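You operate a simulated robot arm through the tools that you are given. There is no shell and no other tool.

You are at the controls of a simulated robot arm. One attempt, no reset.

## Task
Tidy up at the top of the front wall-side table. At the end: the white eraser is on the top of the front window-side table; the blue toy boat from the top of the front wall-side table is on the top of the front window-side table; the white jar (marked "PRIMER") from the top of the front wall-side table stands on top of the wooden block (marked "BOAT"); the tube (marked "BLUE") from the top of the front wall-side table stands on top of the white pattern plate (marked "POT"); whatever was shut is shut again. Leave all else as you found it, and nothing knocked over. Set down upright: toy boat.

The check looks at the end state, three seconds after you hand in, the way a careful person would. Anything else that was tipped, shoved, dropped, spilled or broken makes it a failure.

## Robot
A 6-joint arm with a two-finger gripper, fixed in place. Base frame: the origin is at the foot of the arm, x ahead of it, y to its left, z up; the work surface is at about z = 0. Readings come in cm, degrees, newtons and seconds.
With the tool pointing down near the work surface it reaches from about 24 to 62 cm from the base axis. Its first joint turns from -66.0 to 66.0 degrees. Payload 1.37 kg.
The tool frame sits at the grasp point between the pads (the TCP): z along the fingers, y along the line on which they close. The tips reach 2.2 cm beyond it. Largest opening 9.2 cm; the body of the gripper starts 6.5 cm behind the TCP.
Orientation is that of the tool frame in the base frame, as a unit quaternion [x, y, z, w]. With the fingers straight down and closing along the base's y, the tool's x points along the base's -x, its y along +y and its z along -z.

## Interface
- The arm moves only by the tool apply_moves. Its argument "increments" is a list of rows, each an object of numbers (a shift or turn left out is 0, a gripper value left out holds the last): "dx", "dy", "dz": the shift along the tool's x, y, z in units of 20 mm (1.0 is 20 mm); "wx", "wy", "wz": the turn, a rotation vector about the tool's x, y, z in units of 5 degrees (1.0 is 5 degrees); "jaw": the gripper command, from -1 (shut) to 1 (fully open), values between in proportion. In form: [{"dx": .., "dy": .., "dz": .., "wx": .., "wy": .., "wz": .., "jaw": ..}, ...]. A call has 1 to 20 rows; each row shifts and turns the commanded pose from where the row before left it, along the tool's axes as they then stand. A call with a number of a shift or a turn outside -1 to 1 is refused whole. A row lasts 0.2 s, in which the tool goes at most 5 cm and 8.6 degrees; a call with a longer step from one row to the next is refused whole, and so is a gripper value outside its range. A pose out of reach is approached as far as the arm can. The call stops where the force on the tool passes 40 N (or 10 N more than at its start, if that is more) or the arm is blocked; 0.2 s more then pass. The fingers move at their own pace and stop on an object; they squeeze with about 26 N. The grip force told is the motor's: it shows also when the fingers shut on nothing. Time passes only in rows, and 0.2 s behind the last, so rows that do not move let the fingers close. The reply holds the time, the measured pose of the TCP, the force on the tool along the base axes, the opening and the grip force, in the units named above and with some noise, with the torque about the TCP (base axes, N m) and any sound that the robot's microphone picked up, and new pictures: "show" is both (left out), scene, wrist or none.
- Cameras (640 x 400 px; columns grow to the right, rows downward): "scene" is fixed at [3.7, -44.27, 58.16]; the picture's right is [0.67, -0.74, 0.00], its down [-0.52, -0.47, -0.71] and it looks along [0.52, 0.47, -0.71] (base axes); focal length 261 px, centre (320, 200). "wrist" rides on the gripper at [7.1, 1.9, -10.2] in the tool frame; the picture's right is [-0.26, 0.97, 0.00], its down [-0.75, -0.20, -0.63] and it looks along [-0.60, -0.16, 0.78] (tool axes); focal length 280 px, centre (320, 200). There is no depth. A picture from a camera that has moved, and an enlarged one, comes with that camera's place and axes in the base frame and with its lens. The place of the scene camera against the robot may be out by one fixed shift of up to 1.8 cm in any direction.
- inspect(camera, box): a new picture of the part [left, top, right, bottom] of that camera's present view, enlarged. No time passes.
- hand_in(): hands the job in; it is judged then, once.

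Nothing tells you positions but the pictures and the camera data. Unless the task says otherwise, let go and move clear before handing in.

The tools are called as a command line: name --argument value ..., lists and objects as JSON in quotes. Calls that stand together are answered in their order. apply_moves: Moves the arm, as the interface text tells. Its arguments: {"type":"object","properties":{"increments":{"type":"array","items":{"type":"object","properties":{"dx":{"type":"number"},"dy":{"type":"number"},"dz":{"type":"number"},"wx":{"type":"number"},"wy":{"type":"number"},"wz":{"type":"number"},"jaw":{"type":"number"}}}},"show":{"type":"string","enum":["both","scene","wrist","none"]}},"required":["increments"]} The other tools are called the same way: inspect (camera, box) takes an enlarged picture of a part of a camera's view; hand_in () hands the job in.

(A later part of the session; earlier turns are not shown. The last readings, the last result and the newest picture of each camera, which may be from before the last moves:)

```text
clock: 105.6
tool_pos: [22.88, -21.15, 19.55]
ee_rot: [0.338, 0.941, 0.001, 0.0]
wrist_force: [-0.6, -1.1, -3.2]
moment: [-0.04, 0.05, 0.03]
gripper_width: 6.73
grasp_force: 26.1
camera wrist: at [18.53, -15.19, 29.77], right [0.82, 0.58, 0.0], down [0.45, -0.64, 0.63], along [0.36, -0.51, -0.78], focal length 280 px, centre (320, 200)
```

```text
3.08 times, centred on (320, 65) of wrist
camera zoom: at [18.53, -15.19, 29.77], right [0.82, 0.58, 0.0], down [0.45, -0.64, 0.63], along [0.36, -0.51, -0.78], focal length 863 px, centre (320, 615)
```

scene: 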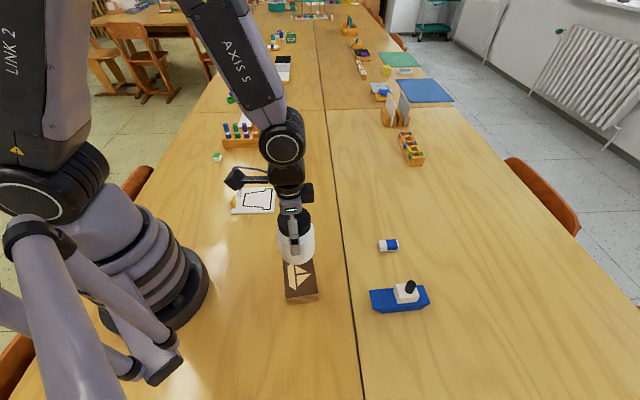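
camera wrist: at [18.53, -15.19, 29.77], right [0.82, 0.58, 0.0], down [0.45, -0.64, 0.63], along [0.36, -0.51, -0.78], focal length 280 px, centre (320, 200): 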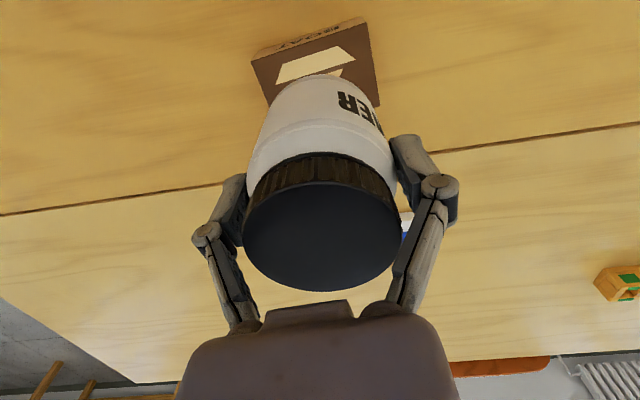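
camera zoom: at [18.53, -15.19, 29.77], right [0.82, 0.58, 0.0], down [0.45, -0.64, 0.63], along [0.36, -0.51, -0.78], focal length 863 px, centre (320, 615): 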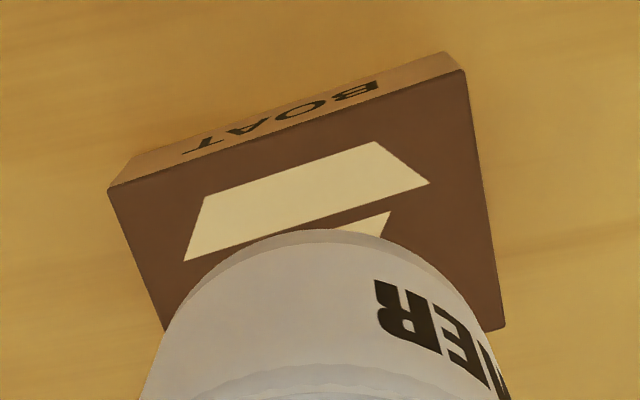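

The block's top centre is about (22.85, -21.4). I shift 2 mm, lower to just above it, then creep to contact.

apply_moves --increments '[{"dx": -0.02, "dy": -0.11}, {"dz": 0.3}, {"dz": 0.5}, {"dz": 0.5}, {"dz": 0.5}, {"dz": 0.5}, {"dz": 0.5}, {"dz": 0.4}, {"dz": 0.3}, {"dz": 0.2}, {"dz": 0.1}, {}]'

inspect --camera "scene" --box '[240, 190, 400, 310]'

```text
clock: 108.2
tool_pos: [22.85, -21.26, 11.94]
ee_rot: [0.337, 0.941, 0.0, 0.0]
wrist_force: [-1.2, -0.9, -4.3]
moment: [0.01, 0.02, -0.02]
gripper_width: 6.7
grasp_force: 26.2
camera wrist: at [18.51, -15.41, 22.17], right [0.82, 0.58, 0.0], down [0.45, -0.64, 0.63], along [0.36, -0.51, -0.78], focal length 280 px, centre (320, 200)
```

scene: 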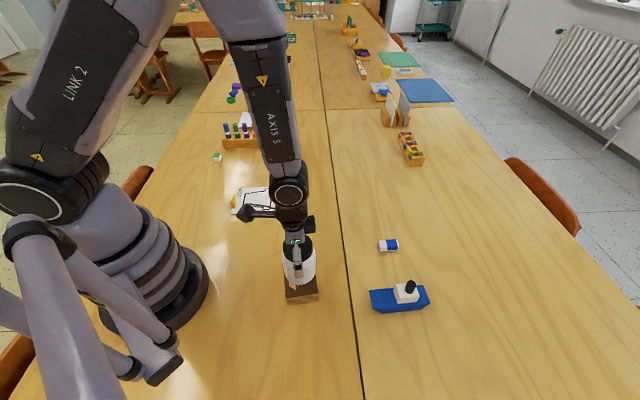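
wrist: 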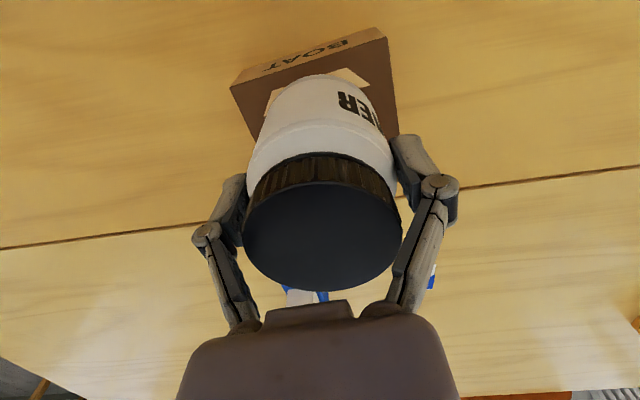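

```text
3.33 times, centred on (320, 250) of scene
camera zoom: at [3.71, -44.27, 58.16], right [0.67, -0.74, 0.0], down [-0.52, -0.47, -0.71], along [0.52, 0.47, -0.71], focal length 871 px, centre (320, 33)
```

zoom: 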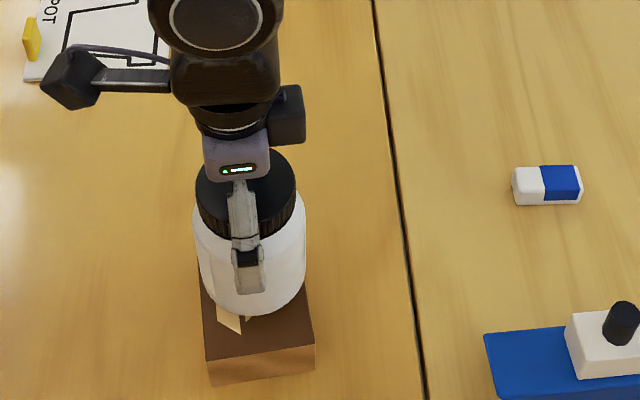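

apply_moves --increments '[{"dz": 0.1}, {"dz": 0.1}, {"dz": 0.1}, {"dz": 0.05}, {"dz": 0.05}, {}]' --show "none"

```text
clock: 109.6
tool_pos: [22.78, -21.41, 11.16]
ee_rot: [0.339, 0.941, 0.0, 0.0]
wrist_force: [0.1, 0.0, -2.6]
moment: [-0.03, -0.01, 0.0]
gripper_width: 6.71
grasp_force: 26.3
```

apply_moves --increments '[{"dz": 0.05}, {"dz": 0.05}, {}]' --show "none"

```text
clock: 110.4
tool_pos: [22.78, -21.27, 10.92]
ee_rot: [0.338, 0.941, -0.001, -0.001]
wrist_force: [0.0, -0.5, -3.4]
moment: [0.02, 0.01, 0.0]
gripper_width: 6.73
grasp_force: 26.0
```

apply_moves --increments '[{"dz": 0.05}, {"dz": 0.05}, {}]' --show "none"

```text
clock: 111.2
tool_pos: [22.87, -21.25, 10.75]
ee_rot: [0.338, 0.941, 0.0, 0.001]
wrist_force: [0.0, -0.2, -3.4]
moment: [0.03, 0.03, 0.03]
gripper_width: 6.69
grasp_force: 25.5
```

apply_moves --increments '[{"dz": 0.05}, {"dz": 0.05}, {}]' --show "none"

```text
clock: 112.0
tool_pos: [22.79, -21.3, 10.63]
ee_rot: [0.338, 0.941, 0.0, 0.001]
wrist_force: [-4.9, 0.7, 20.8]
moment: [-0.05, 0.06, 0.06]
gripper_width: 6.74
grasp_force: 25.7
```

Contact with the block. I relieve the pressure a little and check the view before opening.

apply_moves --increments '[{"dz": -0.04}, {}]' --show "both"

inspect --camera "scene" --box '[240, 210, 400, 330]'

```text
clock: 112.6
tool_pos: [22.76, -21.29, 10.61]
ee_rot: [0.338, 0.941, 0.0, -0.001]
wrist_force: [0.0, 0.1, -0.2]
moment: [0.0, -0.07, 0.0]
gripper_width: 6.69
grasp_force: 26.0
camera wrist: at [18.51, -15.4, 20.84], right [0.82, 0.58, 0.0], down [0.45, -0.64, 0.63], along [0.36, -0.51, -0.78], focal length 280 px, centre (320, 200)
```

scene: 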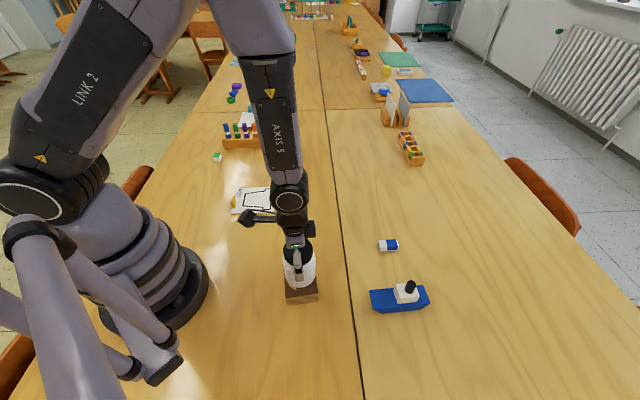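
wrist: 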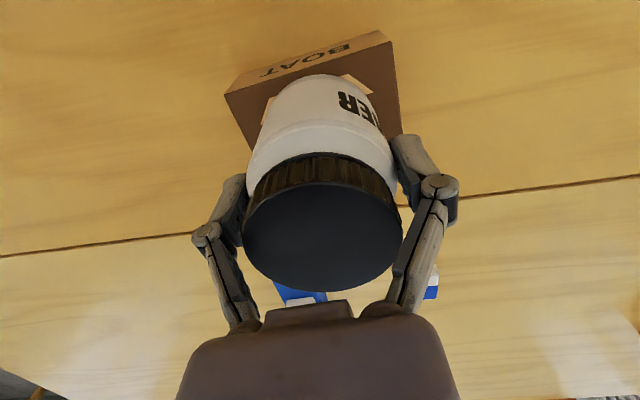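

```text
3.33 times, centred on (320, 270) of scene
camera zoom: at [3.7, -44.27, 58.16], right [0.67, -0.74, 0.0], down [-0.52, -0.47, -0.71], along [0.52, 0.47, -0.71], focal length 871 px, centre (320, -33)
```

zoom: 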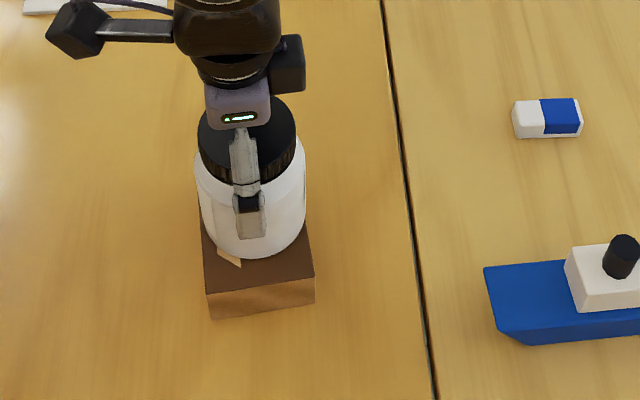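

The jar stands on the block with margin all round. I release and rise straight up.

apply_moves --increments '[{"jaw": 1}, {"jaw": 1}, {"jaw": 1}, {"jaw": 1}, {"dz": -0.3}, {"dz": -0.6}, {"dz": -0.9}, {"dz": -0.9}, {"dz": -0.9}, {"dz": -0.9}, {"dz": -0.9}, {}]'

inspect --camera "scene" --box '[240, 210, 400, 330]'

```text
clock: 115.2
tool_pos: [22.82, -21.43, 21.49]
ee_rot: [0.338, 0.941, 0.0, 0.0]
wrist_force: [-0.1, 0.2, -0.6]
moment: [0.02, 0.02, 0.0]
gripper_width: 9.2
grasp_force: 0.0
camera wrist: at [18.51, -15.44, 31.62], right [0.82, 0.58, 0.0], down [0.45, -0.64, 0.63], along [0.36, -0.51, -0.78], focal length 280 px, centre (320, 200)
```

scene: 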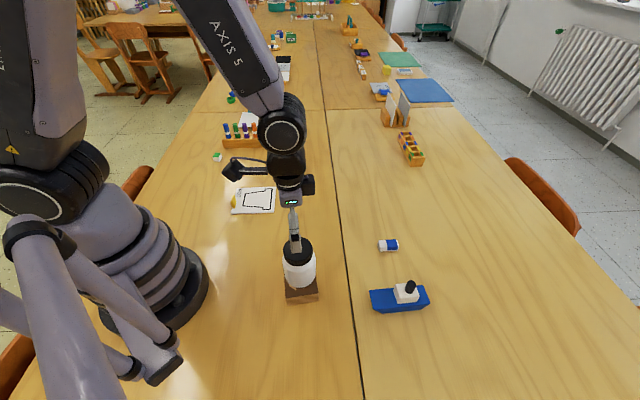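
wrist: 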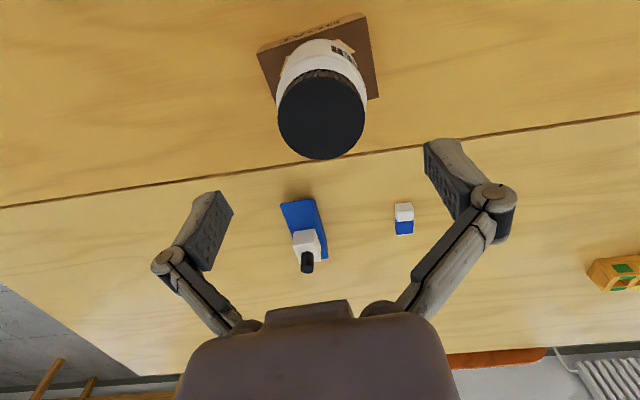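

```text
3.33 times, centred on (320, 270) of scene
camera zoom: at [3.7, -44.27, 58.16], right [0.67, -0.74, 0.0], down [-0.52, -0.47, -0.71], along [0.52, 0.47, -0.71], focal length 871 px, centre (320, -33)
```

zoom: 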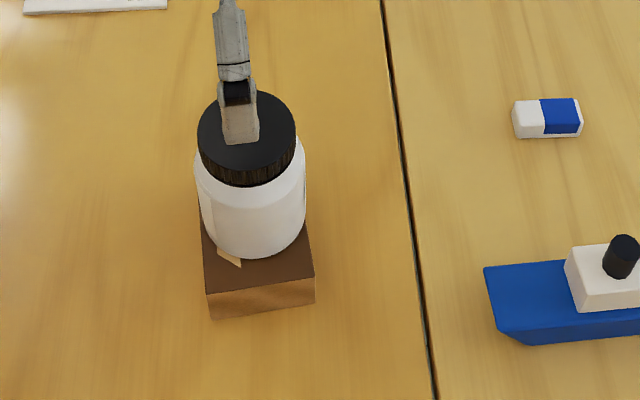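

The jar stands steady on the block. Next the tube: its crimped base runs at about 51°, so I keep the present yaw (closing along the crimp) and move to view it.

apply_moves --increments '[{"dx": 0.126, "dy": 0.97}, {"dx": 0.126, "dy": 0.97}, {"dx": 0.126, "dy": 0.97}, {"dx": 0.126, "dy": 0.97}, {"dx": 0.126, "dy": 0.97}, {"dx": 0.126, "dy": 0.97}, {"dx": 0.126, "dy": 0.97}, {"dx": 0.126, "dy": 0.97}, {"dx": 0.126, "dy": 0.97}, {"dx": 0.126, "dy": 0.97}, {"dx": 0.126, "dy": 0.97}, {"dx": 0.126, "dy": 0.97}, {"dx": 0.126, "dy": 0.97}, {"dx": 0.126, "dy": 0.97}, {"dx": 0.126, "dy": 0.97}, {"dx": 0.126, "dy": 0.97}, {"dx": 0.126, "dy": 0.97}, {"dx": 0.126, "dy": 0.97}]' --show "none"

apply_moves --increments '[{"dx": 0.126, "dy": 0.97}, {"dx": 0.126, "dy": 0.97}, {"dx": 0.126, "dy": 0.97}, {"dx": 0.126, "dy": 0.97}, {"dx": 0.126, "dy": 0.97}, {"dx": 0.126, "dy": 0.97}, {"dx": 0.126, "dy": 0.97}, {"dx": 0.126, "dy": 0.97}, {"dx": 0.126, "dy": 0.97}, {}]'

inspect --camera "wrist" --box '[250, 100, 410, 260]'

```text
clock: 119.0
tool_pos: [41.5, 8.54, 21.43]
ee_rot: [0.337, 0.941, 0.0, 0.0]
wrist_force: [0.8, -0.7, 0.5]
moment: [-0.03, -0.04, -0.06]
gripper_width: 9.19
grasp_force: 0.1
```

```text
clock: 121.2
tool_pos: [51.0, 23.39, 21.47]
ee_rot: [0.338, 0.941, 0.0, 0.0]
wrist_force: [-0.1, 0.8, 0.0]
moment: [-0.01, 0.03, 0.01]
gripper_width: 9.2
grasp_force: 0.0
camera wrist: at [46.65, 29.37, 31.7], right [0.82, 0.58, 0.0], down [0.45, -0.64, 0.63], along [0.36, -0.51, -0.78], focal length 280 px, centre (320, 200)
```

scene: 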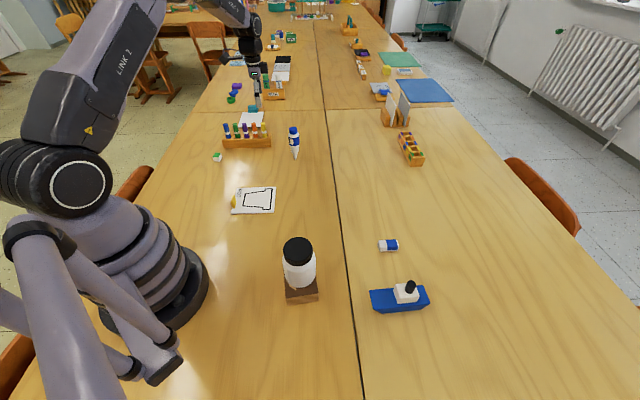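
wrist: 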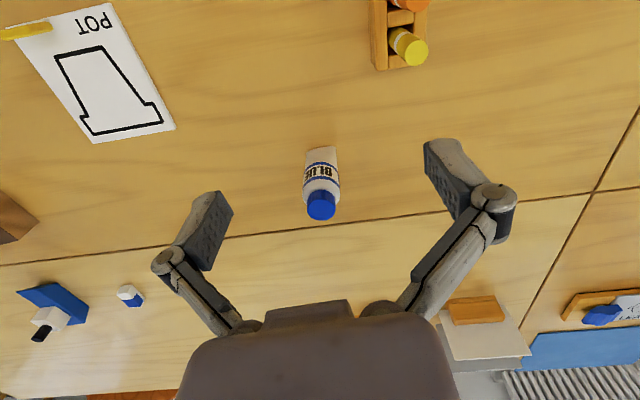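

```text
2.50 times, centred on (330, 180) of wrist
camera zoom: at [46.65, 29.37, 31.7], right [0.82, 0.58, 0.0], down [0.45, -0.64, 0.63], along [0.36, -0.51, -0.78], focal length 701 px, centre (295, 250)
```

zoom: 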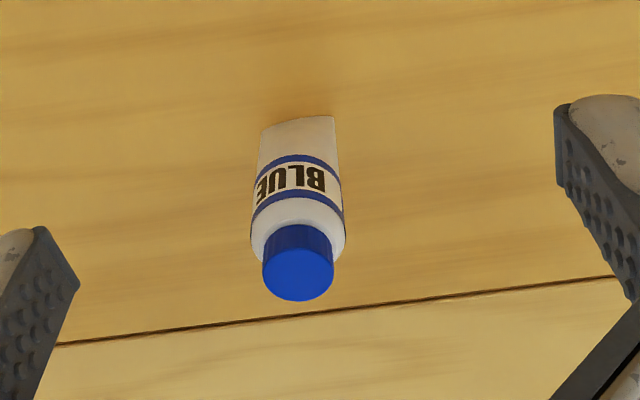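

The tube axis is at about (56.65, 15.5), top 11.7 cm, crimp along about 50°, matching the gripper's closing line. I move above it and lower to just over the cap.

apply_moves --increments '[{"dx": -0.938, "dy": -0.25}, {"dx": -0.938, "dy": -0.25}, {"dx": -0.938, "dy": -0.25}, {"dx": -0.938, "dy": -0.25}, {"dx": -0.938, "dy": -0.25}, {"dz": 0.75}, {"dz": 0.75}, {"dz": 0.7}, {"dz": 0.7}, {}]'

inspect --camera "wrist" --box '[220, 0, 440, 160]'

```text
clock: 123.4
tool_pos: [56.41, 15.42, 15.66]
ee_rot: [0.338, 0.941, 0.0, 0.0]
wrist_force: [0.0, 0.0, 0.2]
moment: [0.01, 0.0, 0.0]
gripper_width: 9.22
grasp_force: 0.0
camera wrist: at [52.18, 21.38, 25.84], right [0.82, 0.58, 0.0], down [0.45, -0.64, 0.63], along [0.36, -0.51, -0.78], focal length 280 px, centre (320, 200)
```

scene: 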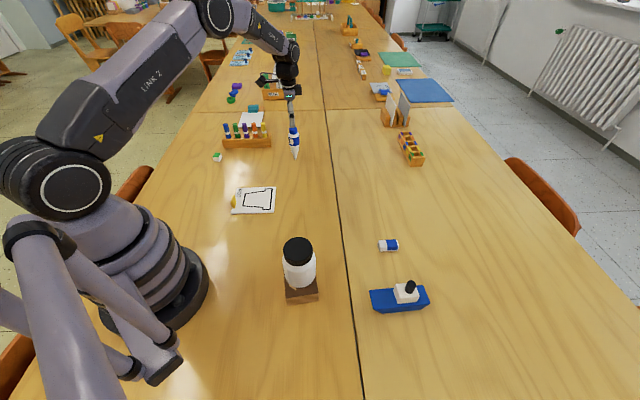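
wrist: 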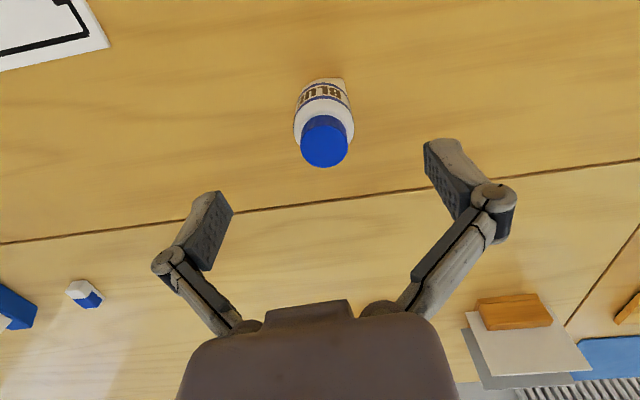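

```text
2.50 times, centred on (330, 80) of wrist
camera zoom: at [52.18, 21.38, 25.84], right [0.82, 0.58, 0.0], down [0.45, -0.64, 0.63], along [0.36, -0.51, -0.78], focal length 701 px, centre (295, 500)
```

zoom: 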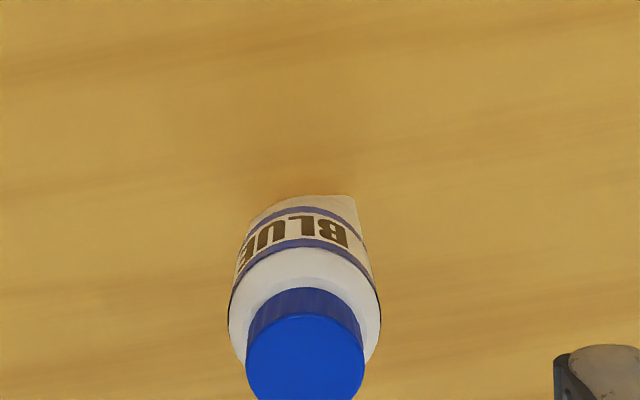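

The tube is 2 mm off along the closing line. I correct, descend and stop around the body.

apply_moves --increments '[{"dx": -0.04, "dy": 0.11}, {"dz": 0.7}, {"dz": 0.75}, {"dz": 0.75}, {"dz": 0.75}, {"dz": 0.75}, {"dz": 0.6}, {}]'

inspect --camera "scene" --box '[250, 90, 340, 170]'

```text
clock: 125.2
tool_pos: [56.62, 15.59, 7.2]
ee_rot: [0.338, 0.941, 0.0, 0.0]
wrist_force: [0.5, 0.0, 0.1]
moment: [0.03, -0.01, -0.01]
gripper_width: 9.21
grasp_force: 0.1
camera wrist: at [52.44, 21.53, 17.32], right [0.82, 0.58, 0.0], down [0.45, -0.64, 0.63], along [0.36, -0.51, -0.78], focal length 280 px, centre (320, 200)
```

scene: 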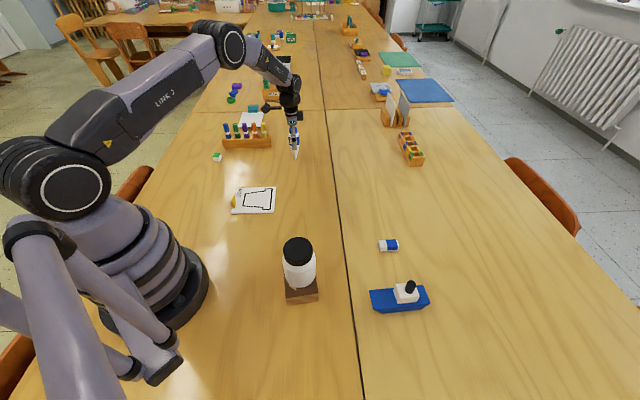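
wrist: 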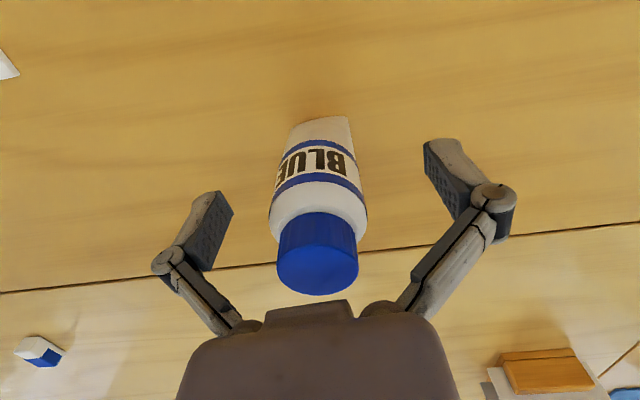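

```text
5.00 times, centred on (295, 130) of scene
camera zoom: at [3.7, -44.27, 58.16], right [0.67, -0.74, 0.0], down [-0.52, -0.47, -0.71], along [0.52, 0.47, -0.71], focal length 1307 px, centre (445, 550)
```

zoom: 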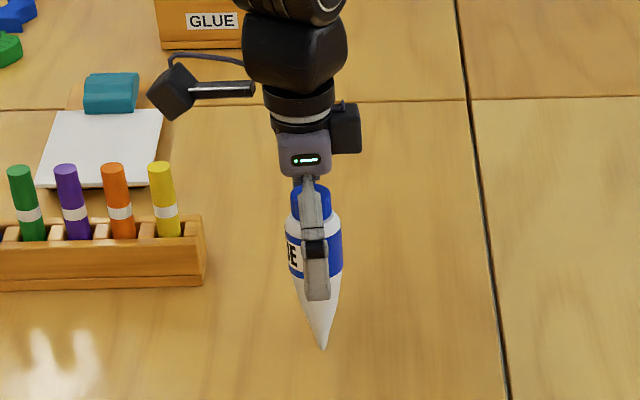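

The fingers straddle the tube evenly. I close on it.

apply_moves --increments '[{"jaw": -1}, {"jaw": -1}, {"jaw": -1}, {"jaw": -1}, {"jaw": -1}, {"jaw": -1}]'

inspect --camera "scene" --box '[250, 90, 340, 170]'

```text
clock: 126.6
tool_pos: [56.73, 15.65, 7.17]
ee_rot: [0.338, 0.941, 0.0, 0.0]
wrist_force: [-2.1, -1.5, 5.6]
moment: [-0.04, 0.04, -0.03]
gripper_width: 3.73
grasp_force: 25.7
camera wrist: at [52.45, 21.53, 17.37], right [0.82, 0.58, 0.0], down [0.45, -0.64, 0.63], along [0.36, -0.51, -0.78], focal length 280 px, centre (320, 200)
```

scene: 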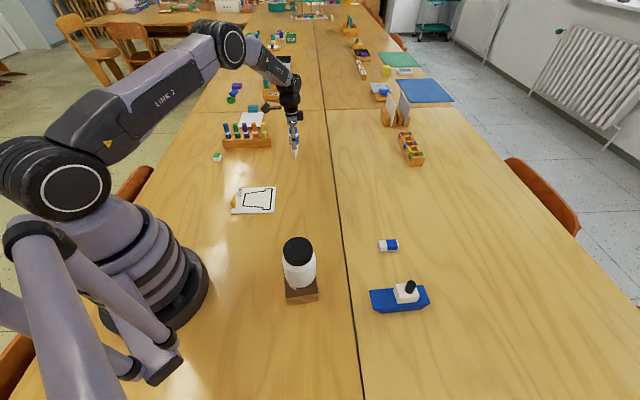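
wrist: 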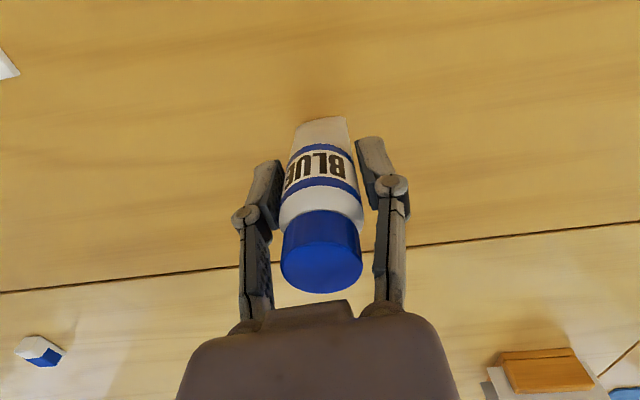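

```text
5.00 times, centred on (295, 130) of scene
camera zoom: at [3.7, -44.27, 58.16], right [0.67, -0.74, 0.0], down [-0.52, -0.47, -0.71], along [0.52, 0.47, -0.71], focal length 1307 px, centre (445, 550)
```

zoom: 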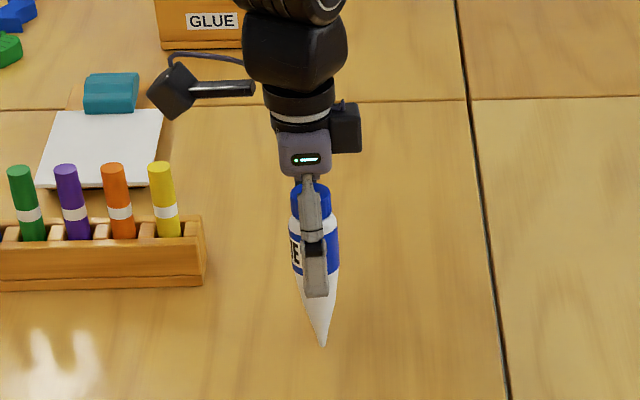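

apply_moves --increments '[{"dz": -0.05}, {"dz": -0.05}, {"dz": -0.05}, {"dz": -0.1}, {"dz": -0.1}, {"dz": -0.1}, {}]' --show "wrist"

inspect --camera "scene" --box '[250, 90, 340, 170]'

```text
clock: 128.2
tool_pos: [56.8, 15.55, 7.92]
ee_rot: [0.337, 0.941, 0.0, 0.0]
wrist_force: [0.5, -0.6, -1.7]
moment: [-0.01, 0.0, 0.03]
gripper_width: 3.71
grasp_force: 25.7
camera wrist: at [52.48, 21.52, 18.18], right [0.82, 0.58, 0.0], down [0.45, -0.64, 0.63], along [0.36, -0.51, -0.78], focal length 280 px, centre (320, 200)
```

wrist: 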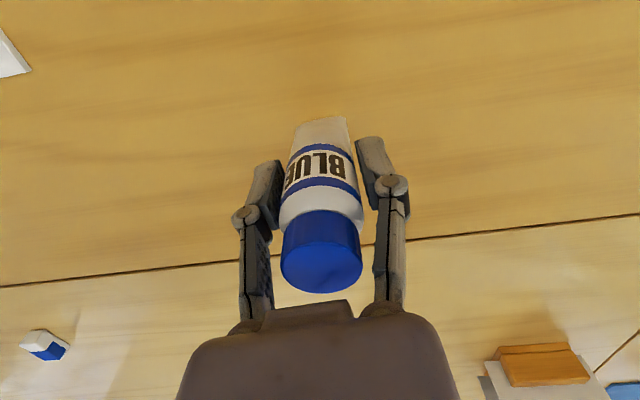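

```text
5.00 times, centred on (295, 130) of scene
camera zoom: at [3.71, -44.27, 58.16], right [0.67, -0.74, 0.0], down [-0.52, -0.47, -0.71], along [0.52, 0.47, -0.71], focal length 1307 px, centre (445, 550)
```

zoom: 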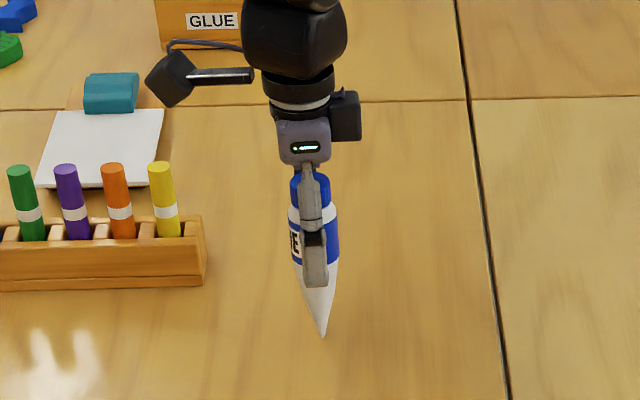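

The tube is up. I zoom in to measure whether it tilted in the grip.

inspect --camera "scene" --box '[278, 118, 318, 162]'

inspect --camera "wrist" --box '[260, 100, 380, 300]'

```text
9.09 times, centred on (298, 140) of scene
camera zoom: at [3.71, -44.27, 58.16], right [0.67, -0.74, 0.0], down [-0.52, -0.47, -0.71], along [0.52, 0.47, -0.71], focal length 2376 px, centre (520, 746)
```

zoom: 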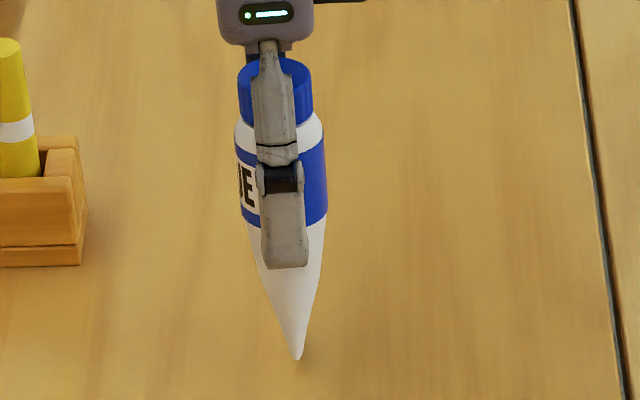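

```text
2.00 times, centred on (320, 200) of wrist
camera zoom: at [52.48, 21.52, 18.18], right [0.82, 0.58, 0.0], down [0.45, -0.64, 0.63], along [0.36, -0.51, -0.78], focal length 561 px, centre (320, 200)
```

zoom: 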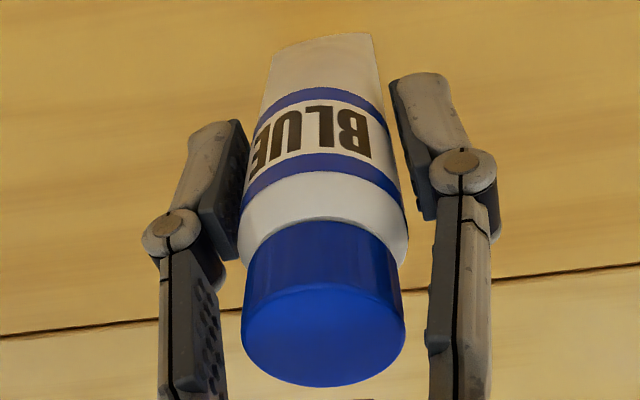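

The tube hangs vertical within a few tenths of a degree. I lift further and carry it without turning to the plate, aiming for about (33.5, 7.5), clear of the yellow piece.

apply_moves --increments '[{"dz": -0.2}, {"dz": -0.3}, {"dz": -0.4}, {"dz": -0.5}, {"dz": -0.5}, {"dz": -0.5}, {"dz": -0.5}, {"dz": -0.4}, {"dz": -0.2}, {}]' --show "none"

apply_moves --increments '[{"dx": 0.2, "dy": -0.329}, {"dx": 0.4, "dy": -0.6575}, {"dx": 0.4, "dy": -0.6575}, {"dx": 0.4, "dy": -0.6575}, {"dx": 0.4, "dy": -0.6575}, {"dx": 0.4, "dy": -0.6575}, {"dx": 0.4, "dy": -0.6575}, {"dx": 0.4, "dy": -0.6575}, {"dx": 0.4, "dy": -0.6575}, {"dx": 0.4, "dy": -0.6575}, {"dx": 0.4, "dy": -0.6575}, {"dx": 0.4, "dy": -0.6575}, {"dx": 0.4, "dy": -0.6575}, {"dx": 0.4, "dy": -0.6575}, {"dx": 0.4, "dy": -0.6575}, {"dx": 0.4, "dy": -0.6575}, {"dx": 0.2, "dy": -0.329}, {}]'

inspect --camera "scene" --box '[210, 130, 310, 220]'

```text
clock: 130.4
tool_pos: [56.76, 15.48, 15.02]
ee_rot: [0.337, 0.941, 0.0, 0.001]
wrist_force: [1.0, -0.3, -2.3]
moment: [-0.06, -0.01, 0.01]
gripper_width: 3.72
grasp_force: 26.0
```

```text
clock: 134.2
tool_pos: [33.5, 7.39, 15.03]
ee_rot: [0.338, 0.941, 0.001, 0.001]
wrist_force: [-0.2, -0.2, -1.3]
moment: [0.0, 0.03, 0.02]
gripper_width: 3.71
grasp_force: 25.8
camera wrist: at [29.21, 13.47, 25.19], right [0.82, 0.58, 0.0], down [0.45, -0.64, 0.63], along [0.36, -0.51, -0.78], focal length 280 px, centre (320, 200)
```

scene: 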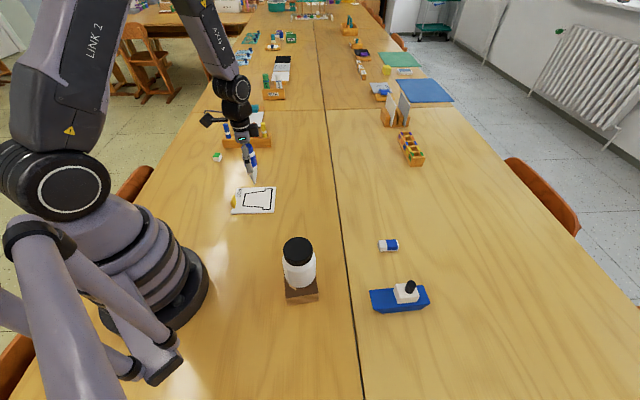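
wrist: 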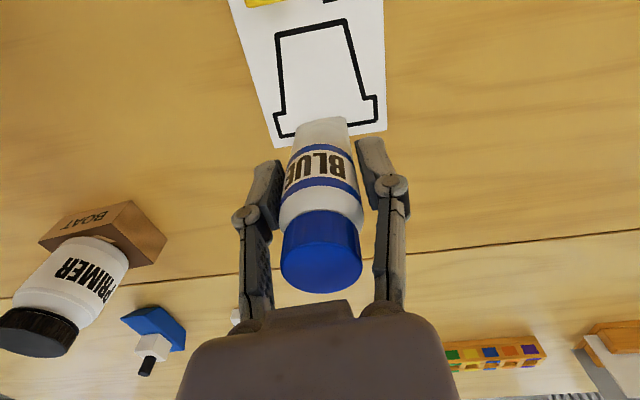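

```text
4.44 times, centred on (260, 175) of scene
camera zoom: at [3.7, -44.27, 58.16], right [0.67, -0.74, 0.0], down [-0.52, -0.47, -0.71], along [0.52, 0.47, -0.71], focal length 1162 px, centre (587, 311)
```

zoom: 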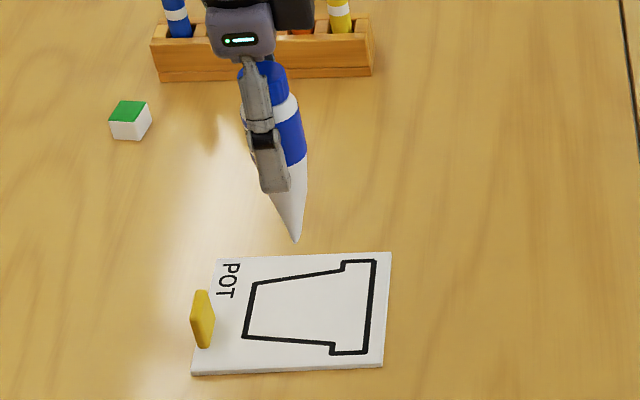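

The tube is over the plate and unchanged in the grip. I lower it to just above the surface.

apply_moves --increments '[{"dz": 0.2}, {"dz": 0.4}, {"dz": 0.5}, {"dz": 0.5}, {"dz": 0.5}, {"dz": 0.5}, {"dz": 0.3}, {"dz": 0.2}, {"dz": 0.1}, {}]'

inspect --camera "scene" --box '[210, 130, 310, 220]'

```text
clock: 136.4
tool_pos: [33.57, 7.46, 8.42]
ee_rot: [0.338, 0.941, 0.0, 0.0]
wrist_force: [-0.2, 0.2, -1.5]
moment: [-0.04, 0.01, -0.01]
gripper_width: 3.69
grasp_force: 25.6
camera wrist: at [29.28, 13.48, 18.74], right [0.82, 0.58, 0.0], down [0.45, -0.64, 0.63], along [0.36, -0.51, -0.78], focal length 280 px, centre (320, 200)
```

scene: 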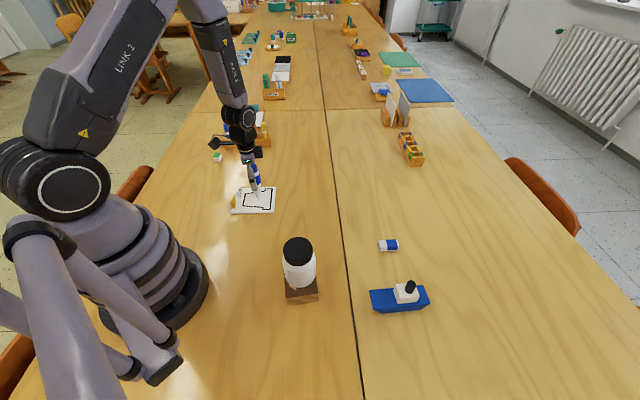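
wrist: 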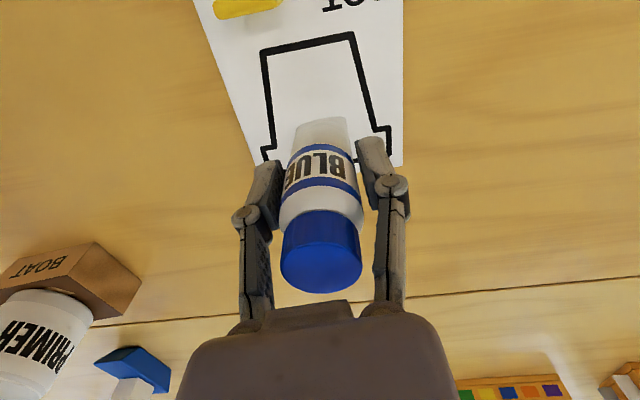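

```text
4.44 times, centred on (260, 175) of scene
camera zoom: at [3.7, -44.27, 58.16], right [0.67, -0.74, 0.0], down [-0.52, -0.47, -0.71], along [0.52, 0.47, -0.71], focal length 1162 px, centre (587, 311)
```

zoom: 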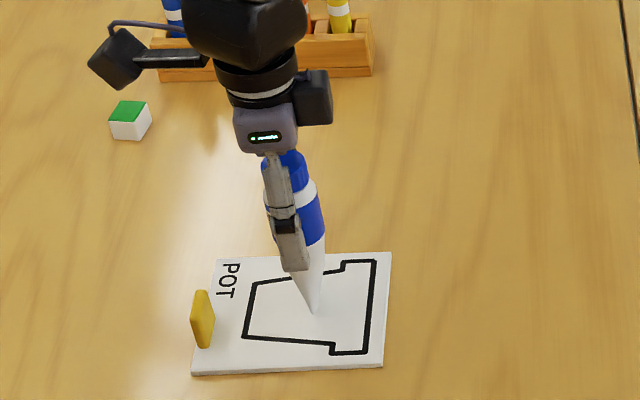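

apply_moves --increments '[{"dz": 0.05}, {"dz": 0.05}, {"dz": 0.05}, {"dz": 0.05}, {}]' --show "none"

```text
clock: 137.6
tool_pos: [33.55, 7.49, 8.16]
ee_rot: [0.338, 0.941, 0.0, 0.0]
wrist_force: [0.3, -0.3, -1.2]
moment: [0.02, 0.01, -0.03]
gripper_width: 3.72
grasp_force: 26.3
```

apply_moves --increments '[{"dz": 0.04}, {"dz": 0.04}, {}]' --show "none"

```text
clock: 138.4
tool_pos: [33.59, 7.62, 8.05]
ee_rot: [0.339, 0.941, 0.001, 0.0]
wrist_force: [-0.5, 0.4, -0.5]
moment: [0.0, 0.01, 0.02]
gripper_width: 3.71
grasp_force: 26.0
```

apply_moves --increments '[{"dz": 0.04}, {}]' --show "none"

```text
clock: 139.0
tool_pos: [33.59, 7.55, 7.95]
ee_rot: [0.338, 0.941, 0.0, -0.001]
wrist_force: [0.0, -0.2, -2.2]
moment: [-0.01, -0.02, -0.01]
gripper_width: 3.71
grasp_force: 26.3
```

apply_moves --increments '[{"dz": 0.04}, {}]' --show "none"

```text
clock: 139.6
tool_pos: [33.6, 7.52, 7.71]
ee_rot: [0.339, 0.941, 0.0, 0.0]
wrist_force: [0.2, 0.2, -1.0]
moment: [0.03, 0.03, 0.0]
gripper_width: 3.69
grasp_force: 25.5
```

apply_moves --increments '[{"dz": 0.04}, {}]' --show "none"

```text
clock: 140.2
tool_pos: [33.69, 7.45, 7.77]
ee_rot: [0.338, 0.941, -0.001, 0.001]
wrist_force: [0.0, -0.1, -1.1]
moment: [0.0, 0.03, 0.02]
gripper_width: 3.7
grasp_force: 26.3
```

apply_moves --increments '[{"dz": 0.04}, {}]' --show "none"

```text
clock: 140.8
tool_pos: [33.53, 7.48, 7.69]
ee_rot: [0.337, 0.941, 0.0, -0.001]
wrist_force: [0.8, -1.3, 2.6]
moment: [-0.08, 0.05, 0.01]
gripper_width: 3.72
grasp_force: 26.1
```

Contact is just made. I check the tube's verticality before releasing.

inspect --camera "scene" --box '[235, 155, 285, 215]'

inspect --camera "wrist" --box '[260, 100, 380, 300]'

```text
6.67 times, centred on (260, 185) of scene
camera zoom: at [3.7, -44.27, 58.16], right [0.67, -0.74, 0.0], down [-0.52, -0.47, -0.71], along [0.52, 0.47, -0.71], focal length 1742 px, centre (720, 300)
```

zoom: 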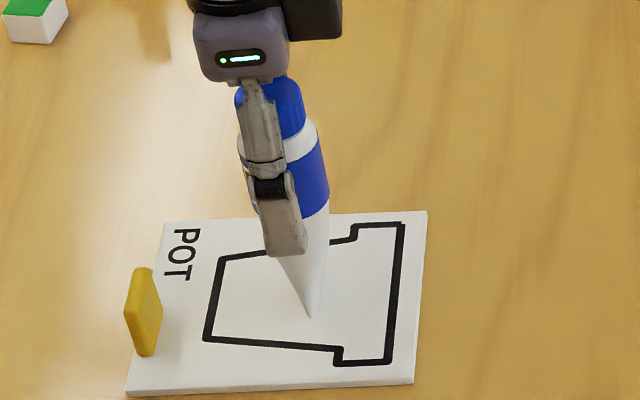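

```text
2.00 times, centred on (320, 200) of wrist
camera zoom: at [29.24, 13.49, 17.87], right [0.82, 0.58, 0.0], down [0.45, -0.64, 0.63], along [0.36, -0.51, -0.78], focal length 561 px, centre (320, 200)
```

zoom: 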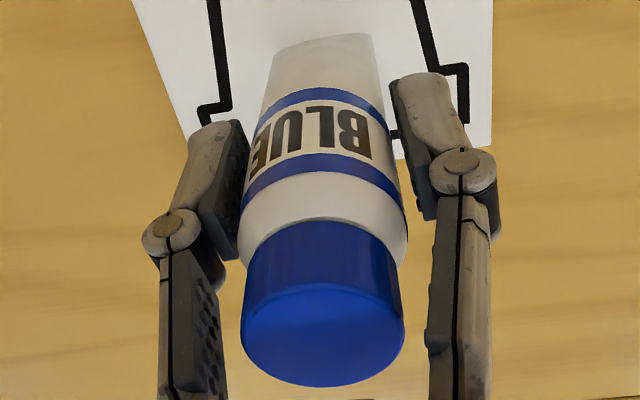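

The tube looks unchanged in the grip and vertical. I open just a little first and check that it stands by itself.

apply_moves --increments '[{"jaw": -0.08}, {"jaw": -0.08}, {"jaw": -0.08}]'

inspect --camera "scene" --box '[235, 155, 285, 215]'

inspect --camera "wrist" --box '[260, 100, 380, 300]'

```text
clock: 141.6
tool_pos: [33.52, 7.56, 7.63]
ee_rot: [0.338, 0.941, 0.0, 0.001]
wrist_force: [0.0, -0.5, -0.3]
moment: [0.02, -0.02, 0.01]
gripper_width: 4.25
grasp_force: 0.0
camera wrist: at [29.23, 13.49, 17.86], right [0.82, 0.58, 0.0], down [0.45, -0.64, 0.63], along [0.36, -0.51, -0.78], focal length 280 px, centre (320, 200)
```

scene: 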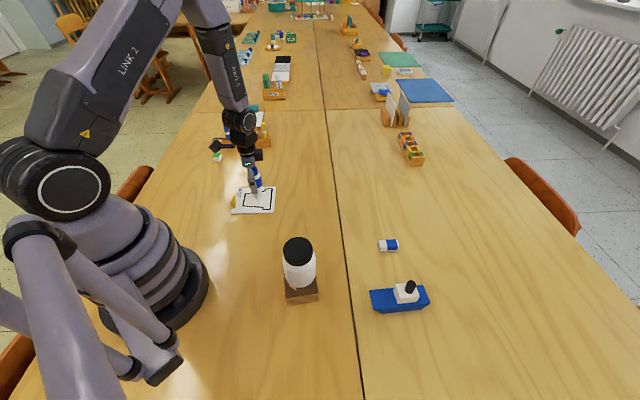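
wrist: 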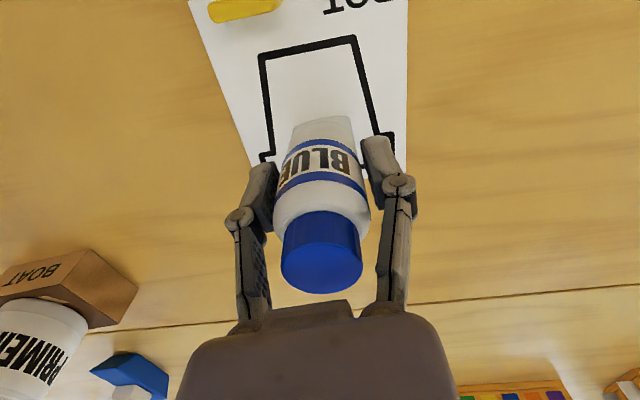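

```text
6.67 times, centred on (260, 185) of scene
camera zoom: at [3.7, -44.27, 58.16], right [0.67, -0.74, 0.0], down [-0.52, -0.47, -0.71], along [0.52, 0.47, -0.71], focal length 1742 px, centre (720, 300)
```

zoom: 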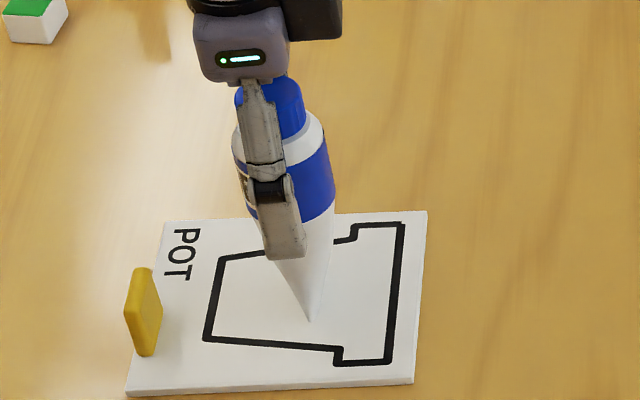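

```text
2.00 times, centred on (320, 200) of wrist
camera zoom: at [29.23, 13.49, 17.86], right [0.82, 0.58, 0.0], down [0.45, -0.64, 0.63], along [0.36, -0.51, -0.78], focal length 561 px, centre (320, 200)
```

zoom: 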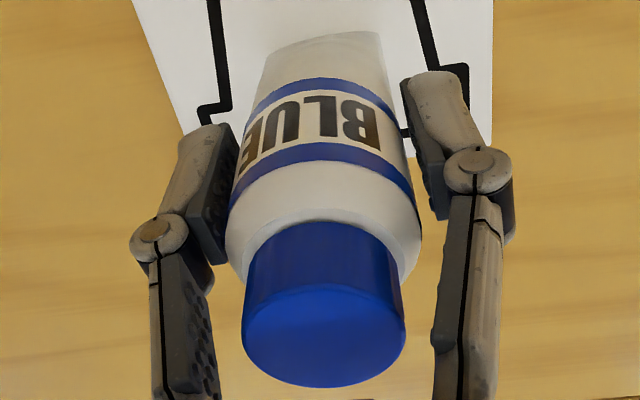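

The body relaxed to its round shape and the tube still stands. I open further and check again.

apply_moves --increments '[{"jaw": 0.1}, {"jaw": 0.3}, {"jaw": 0.6}, {"jaw": 0.9}, {}]'

inspect --camera "wrist" --box '[260, 100, 380, 300]'

```text
clock: 142.8
tool_pos: [33.63, 7.59, 7.79]
ee_rot: [0.338, 0.941, 0.001, 0.0]
wrist_force: [-0.1, 0.3, 0.9]
moment: [0.0, 0.0, 0.03]
gripper_width: 8.74
grasp_force: 0.0
camera wrist: at [29.23, 13.49, 17.86], right [0.82, 0.58, 0.0], down [0.45, -0.64, 0.63], along [0.36, -0.51, -0.78], focal length 280 px, centre (320, 200)
```

scene: 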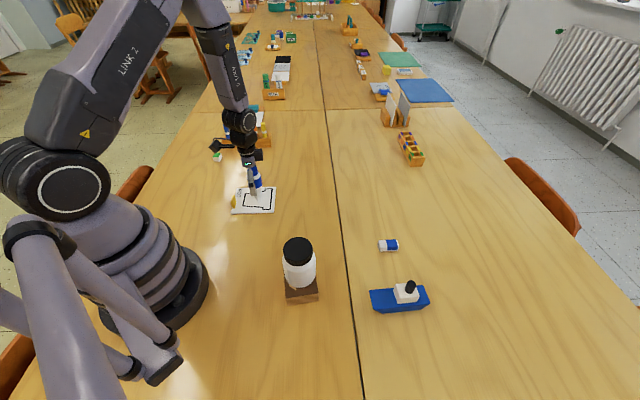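
wrist: 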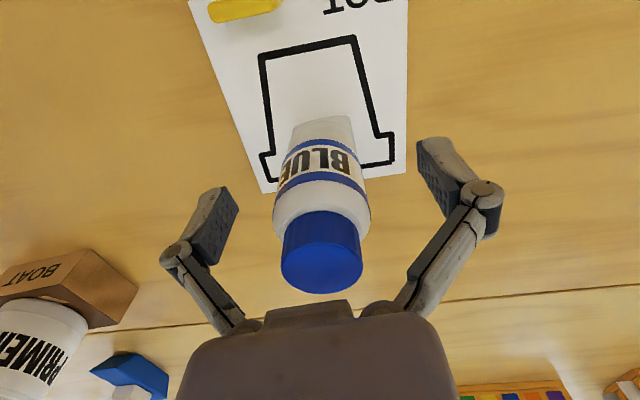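

```text
2.00 times, centred on (320, 200) of wrist
camera zoom: at [29.23, 13.49, 17.86], right [0.82, 0.58, 0.0], down [0.45, -0.64, 0.63], along [0.36, -0.51, -0.78], focal length 561 px, centre (320, 200)
```

zoom: 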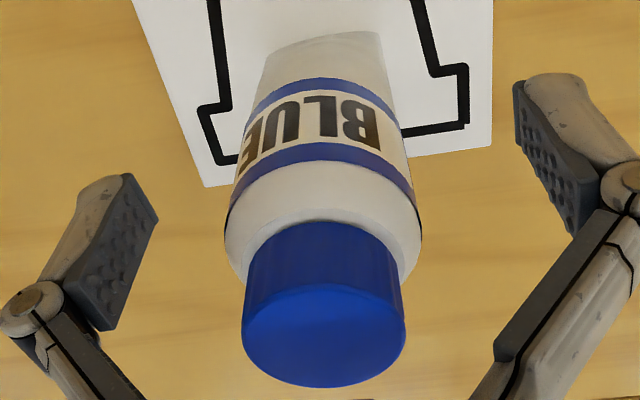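

The tube stands freely on the plate. I rise straight up slowly.

apply_moves --increments '[{"dz": -0.2}, {"dz": -0.4}, {"dz": -0.6}, {"dz": -0.8}, {"dz": -0.9}, {"dz": -0.9}, {"dz": -0.9}, {"dz": -0.9}, {"dz": -0.9}, {"dz": -0.9}, {}]'

inspect --camera "scene" --box '[170, 100, 330, 220]'

inspect --camera "scene" --box '[260, 200, 460, 330]'

```text
clock: 145.2
tool_pos: [33.51, 7.46, 22.57]
ee_rot: [0.338, 0.941, -0.001, 0.0]
wrist_force: [-0.1, -0.9, -0.1]
moment: [-0.02, -0.01, -0.02]
gripper_width: 8.73
grasp_force: 0.2
camera wrist: at [29.2, 13.51, 32.72], right [0.82, 0.58, 0.0], down [0.45, -0.64, 0.63], along [0.36, -0.51, -0.78], focal length 280 px, centre (320, 200)
```

scene: 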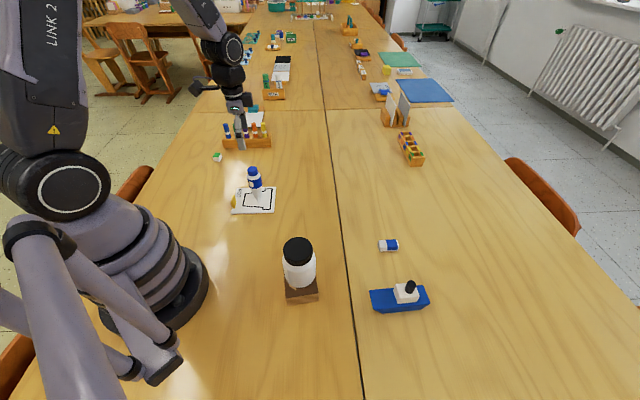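
wrist: 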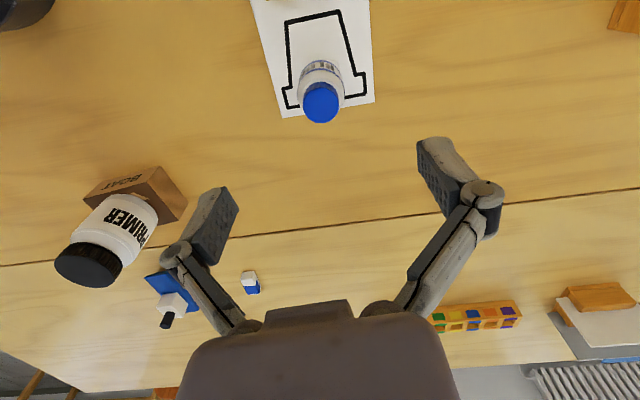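

```text
3.33 times, centred on (250, 160) of scene
camera zoom: at [3.7, -44.27, 58.16], right [0.67, -0.74, 0.0], down [-0.52, -0.47, -0.71], along [0.52, 0.47, -0.71], focal length 871 px, centre (553, 333)
```

zoom: 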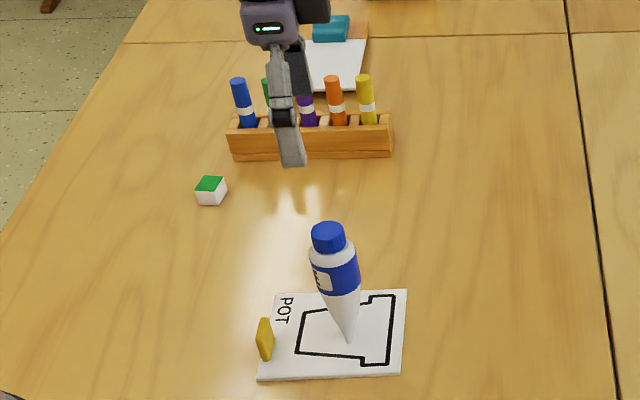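

```text
3.08 times, centred on (360, 265) of scene
camera zoom: at [3.7, -44.27, 58.16], right [0.67, -0.74, 0.0], down [-0.52, -0.47, -0.71], along [0.52, 0.47, -0.71], focal length 804 px, centre (197, 0)
```

zoom: 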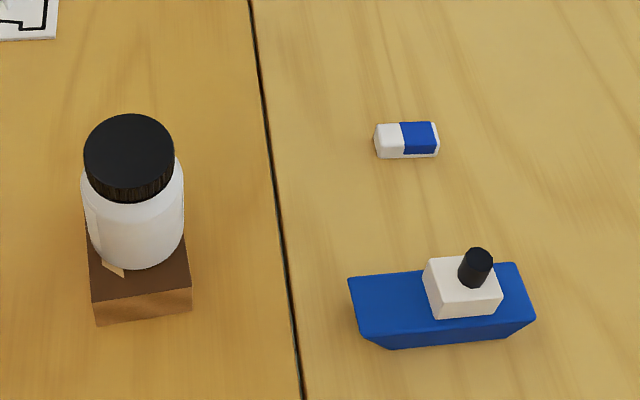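

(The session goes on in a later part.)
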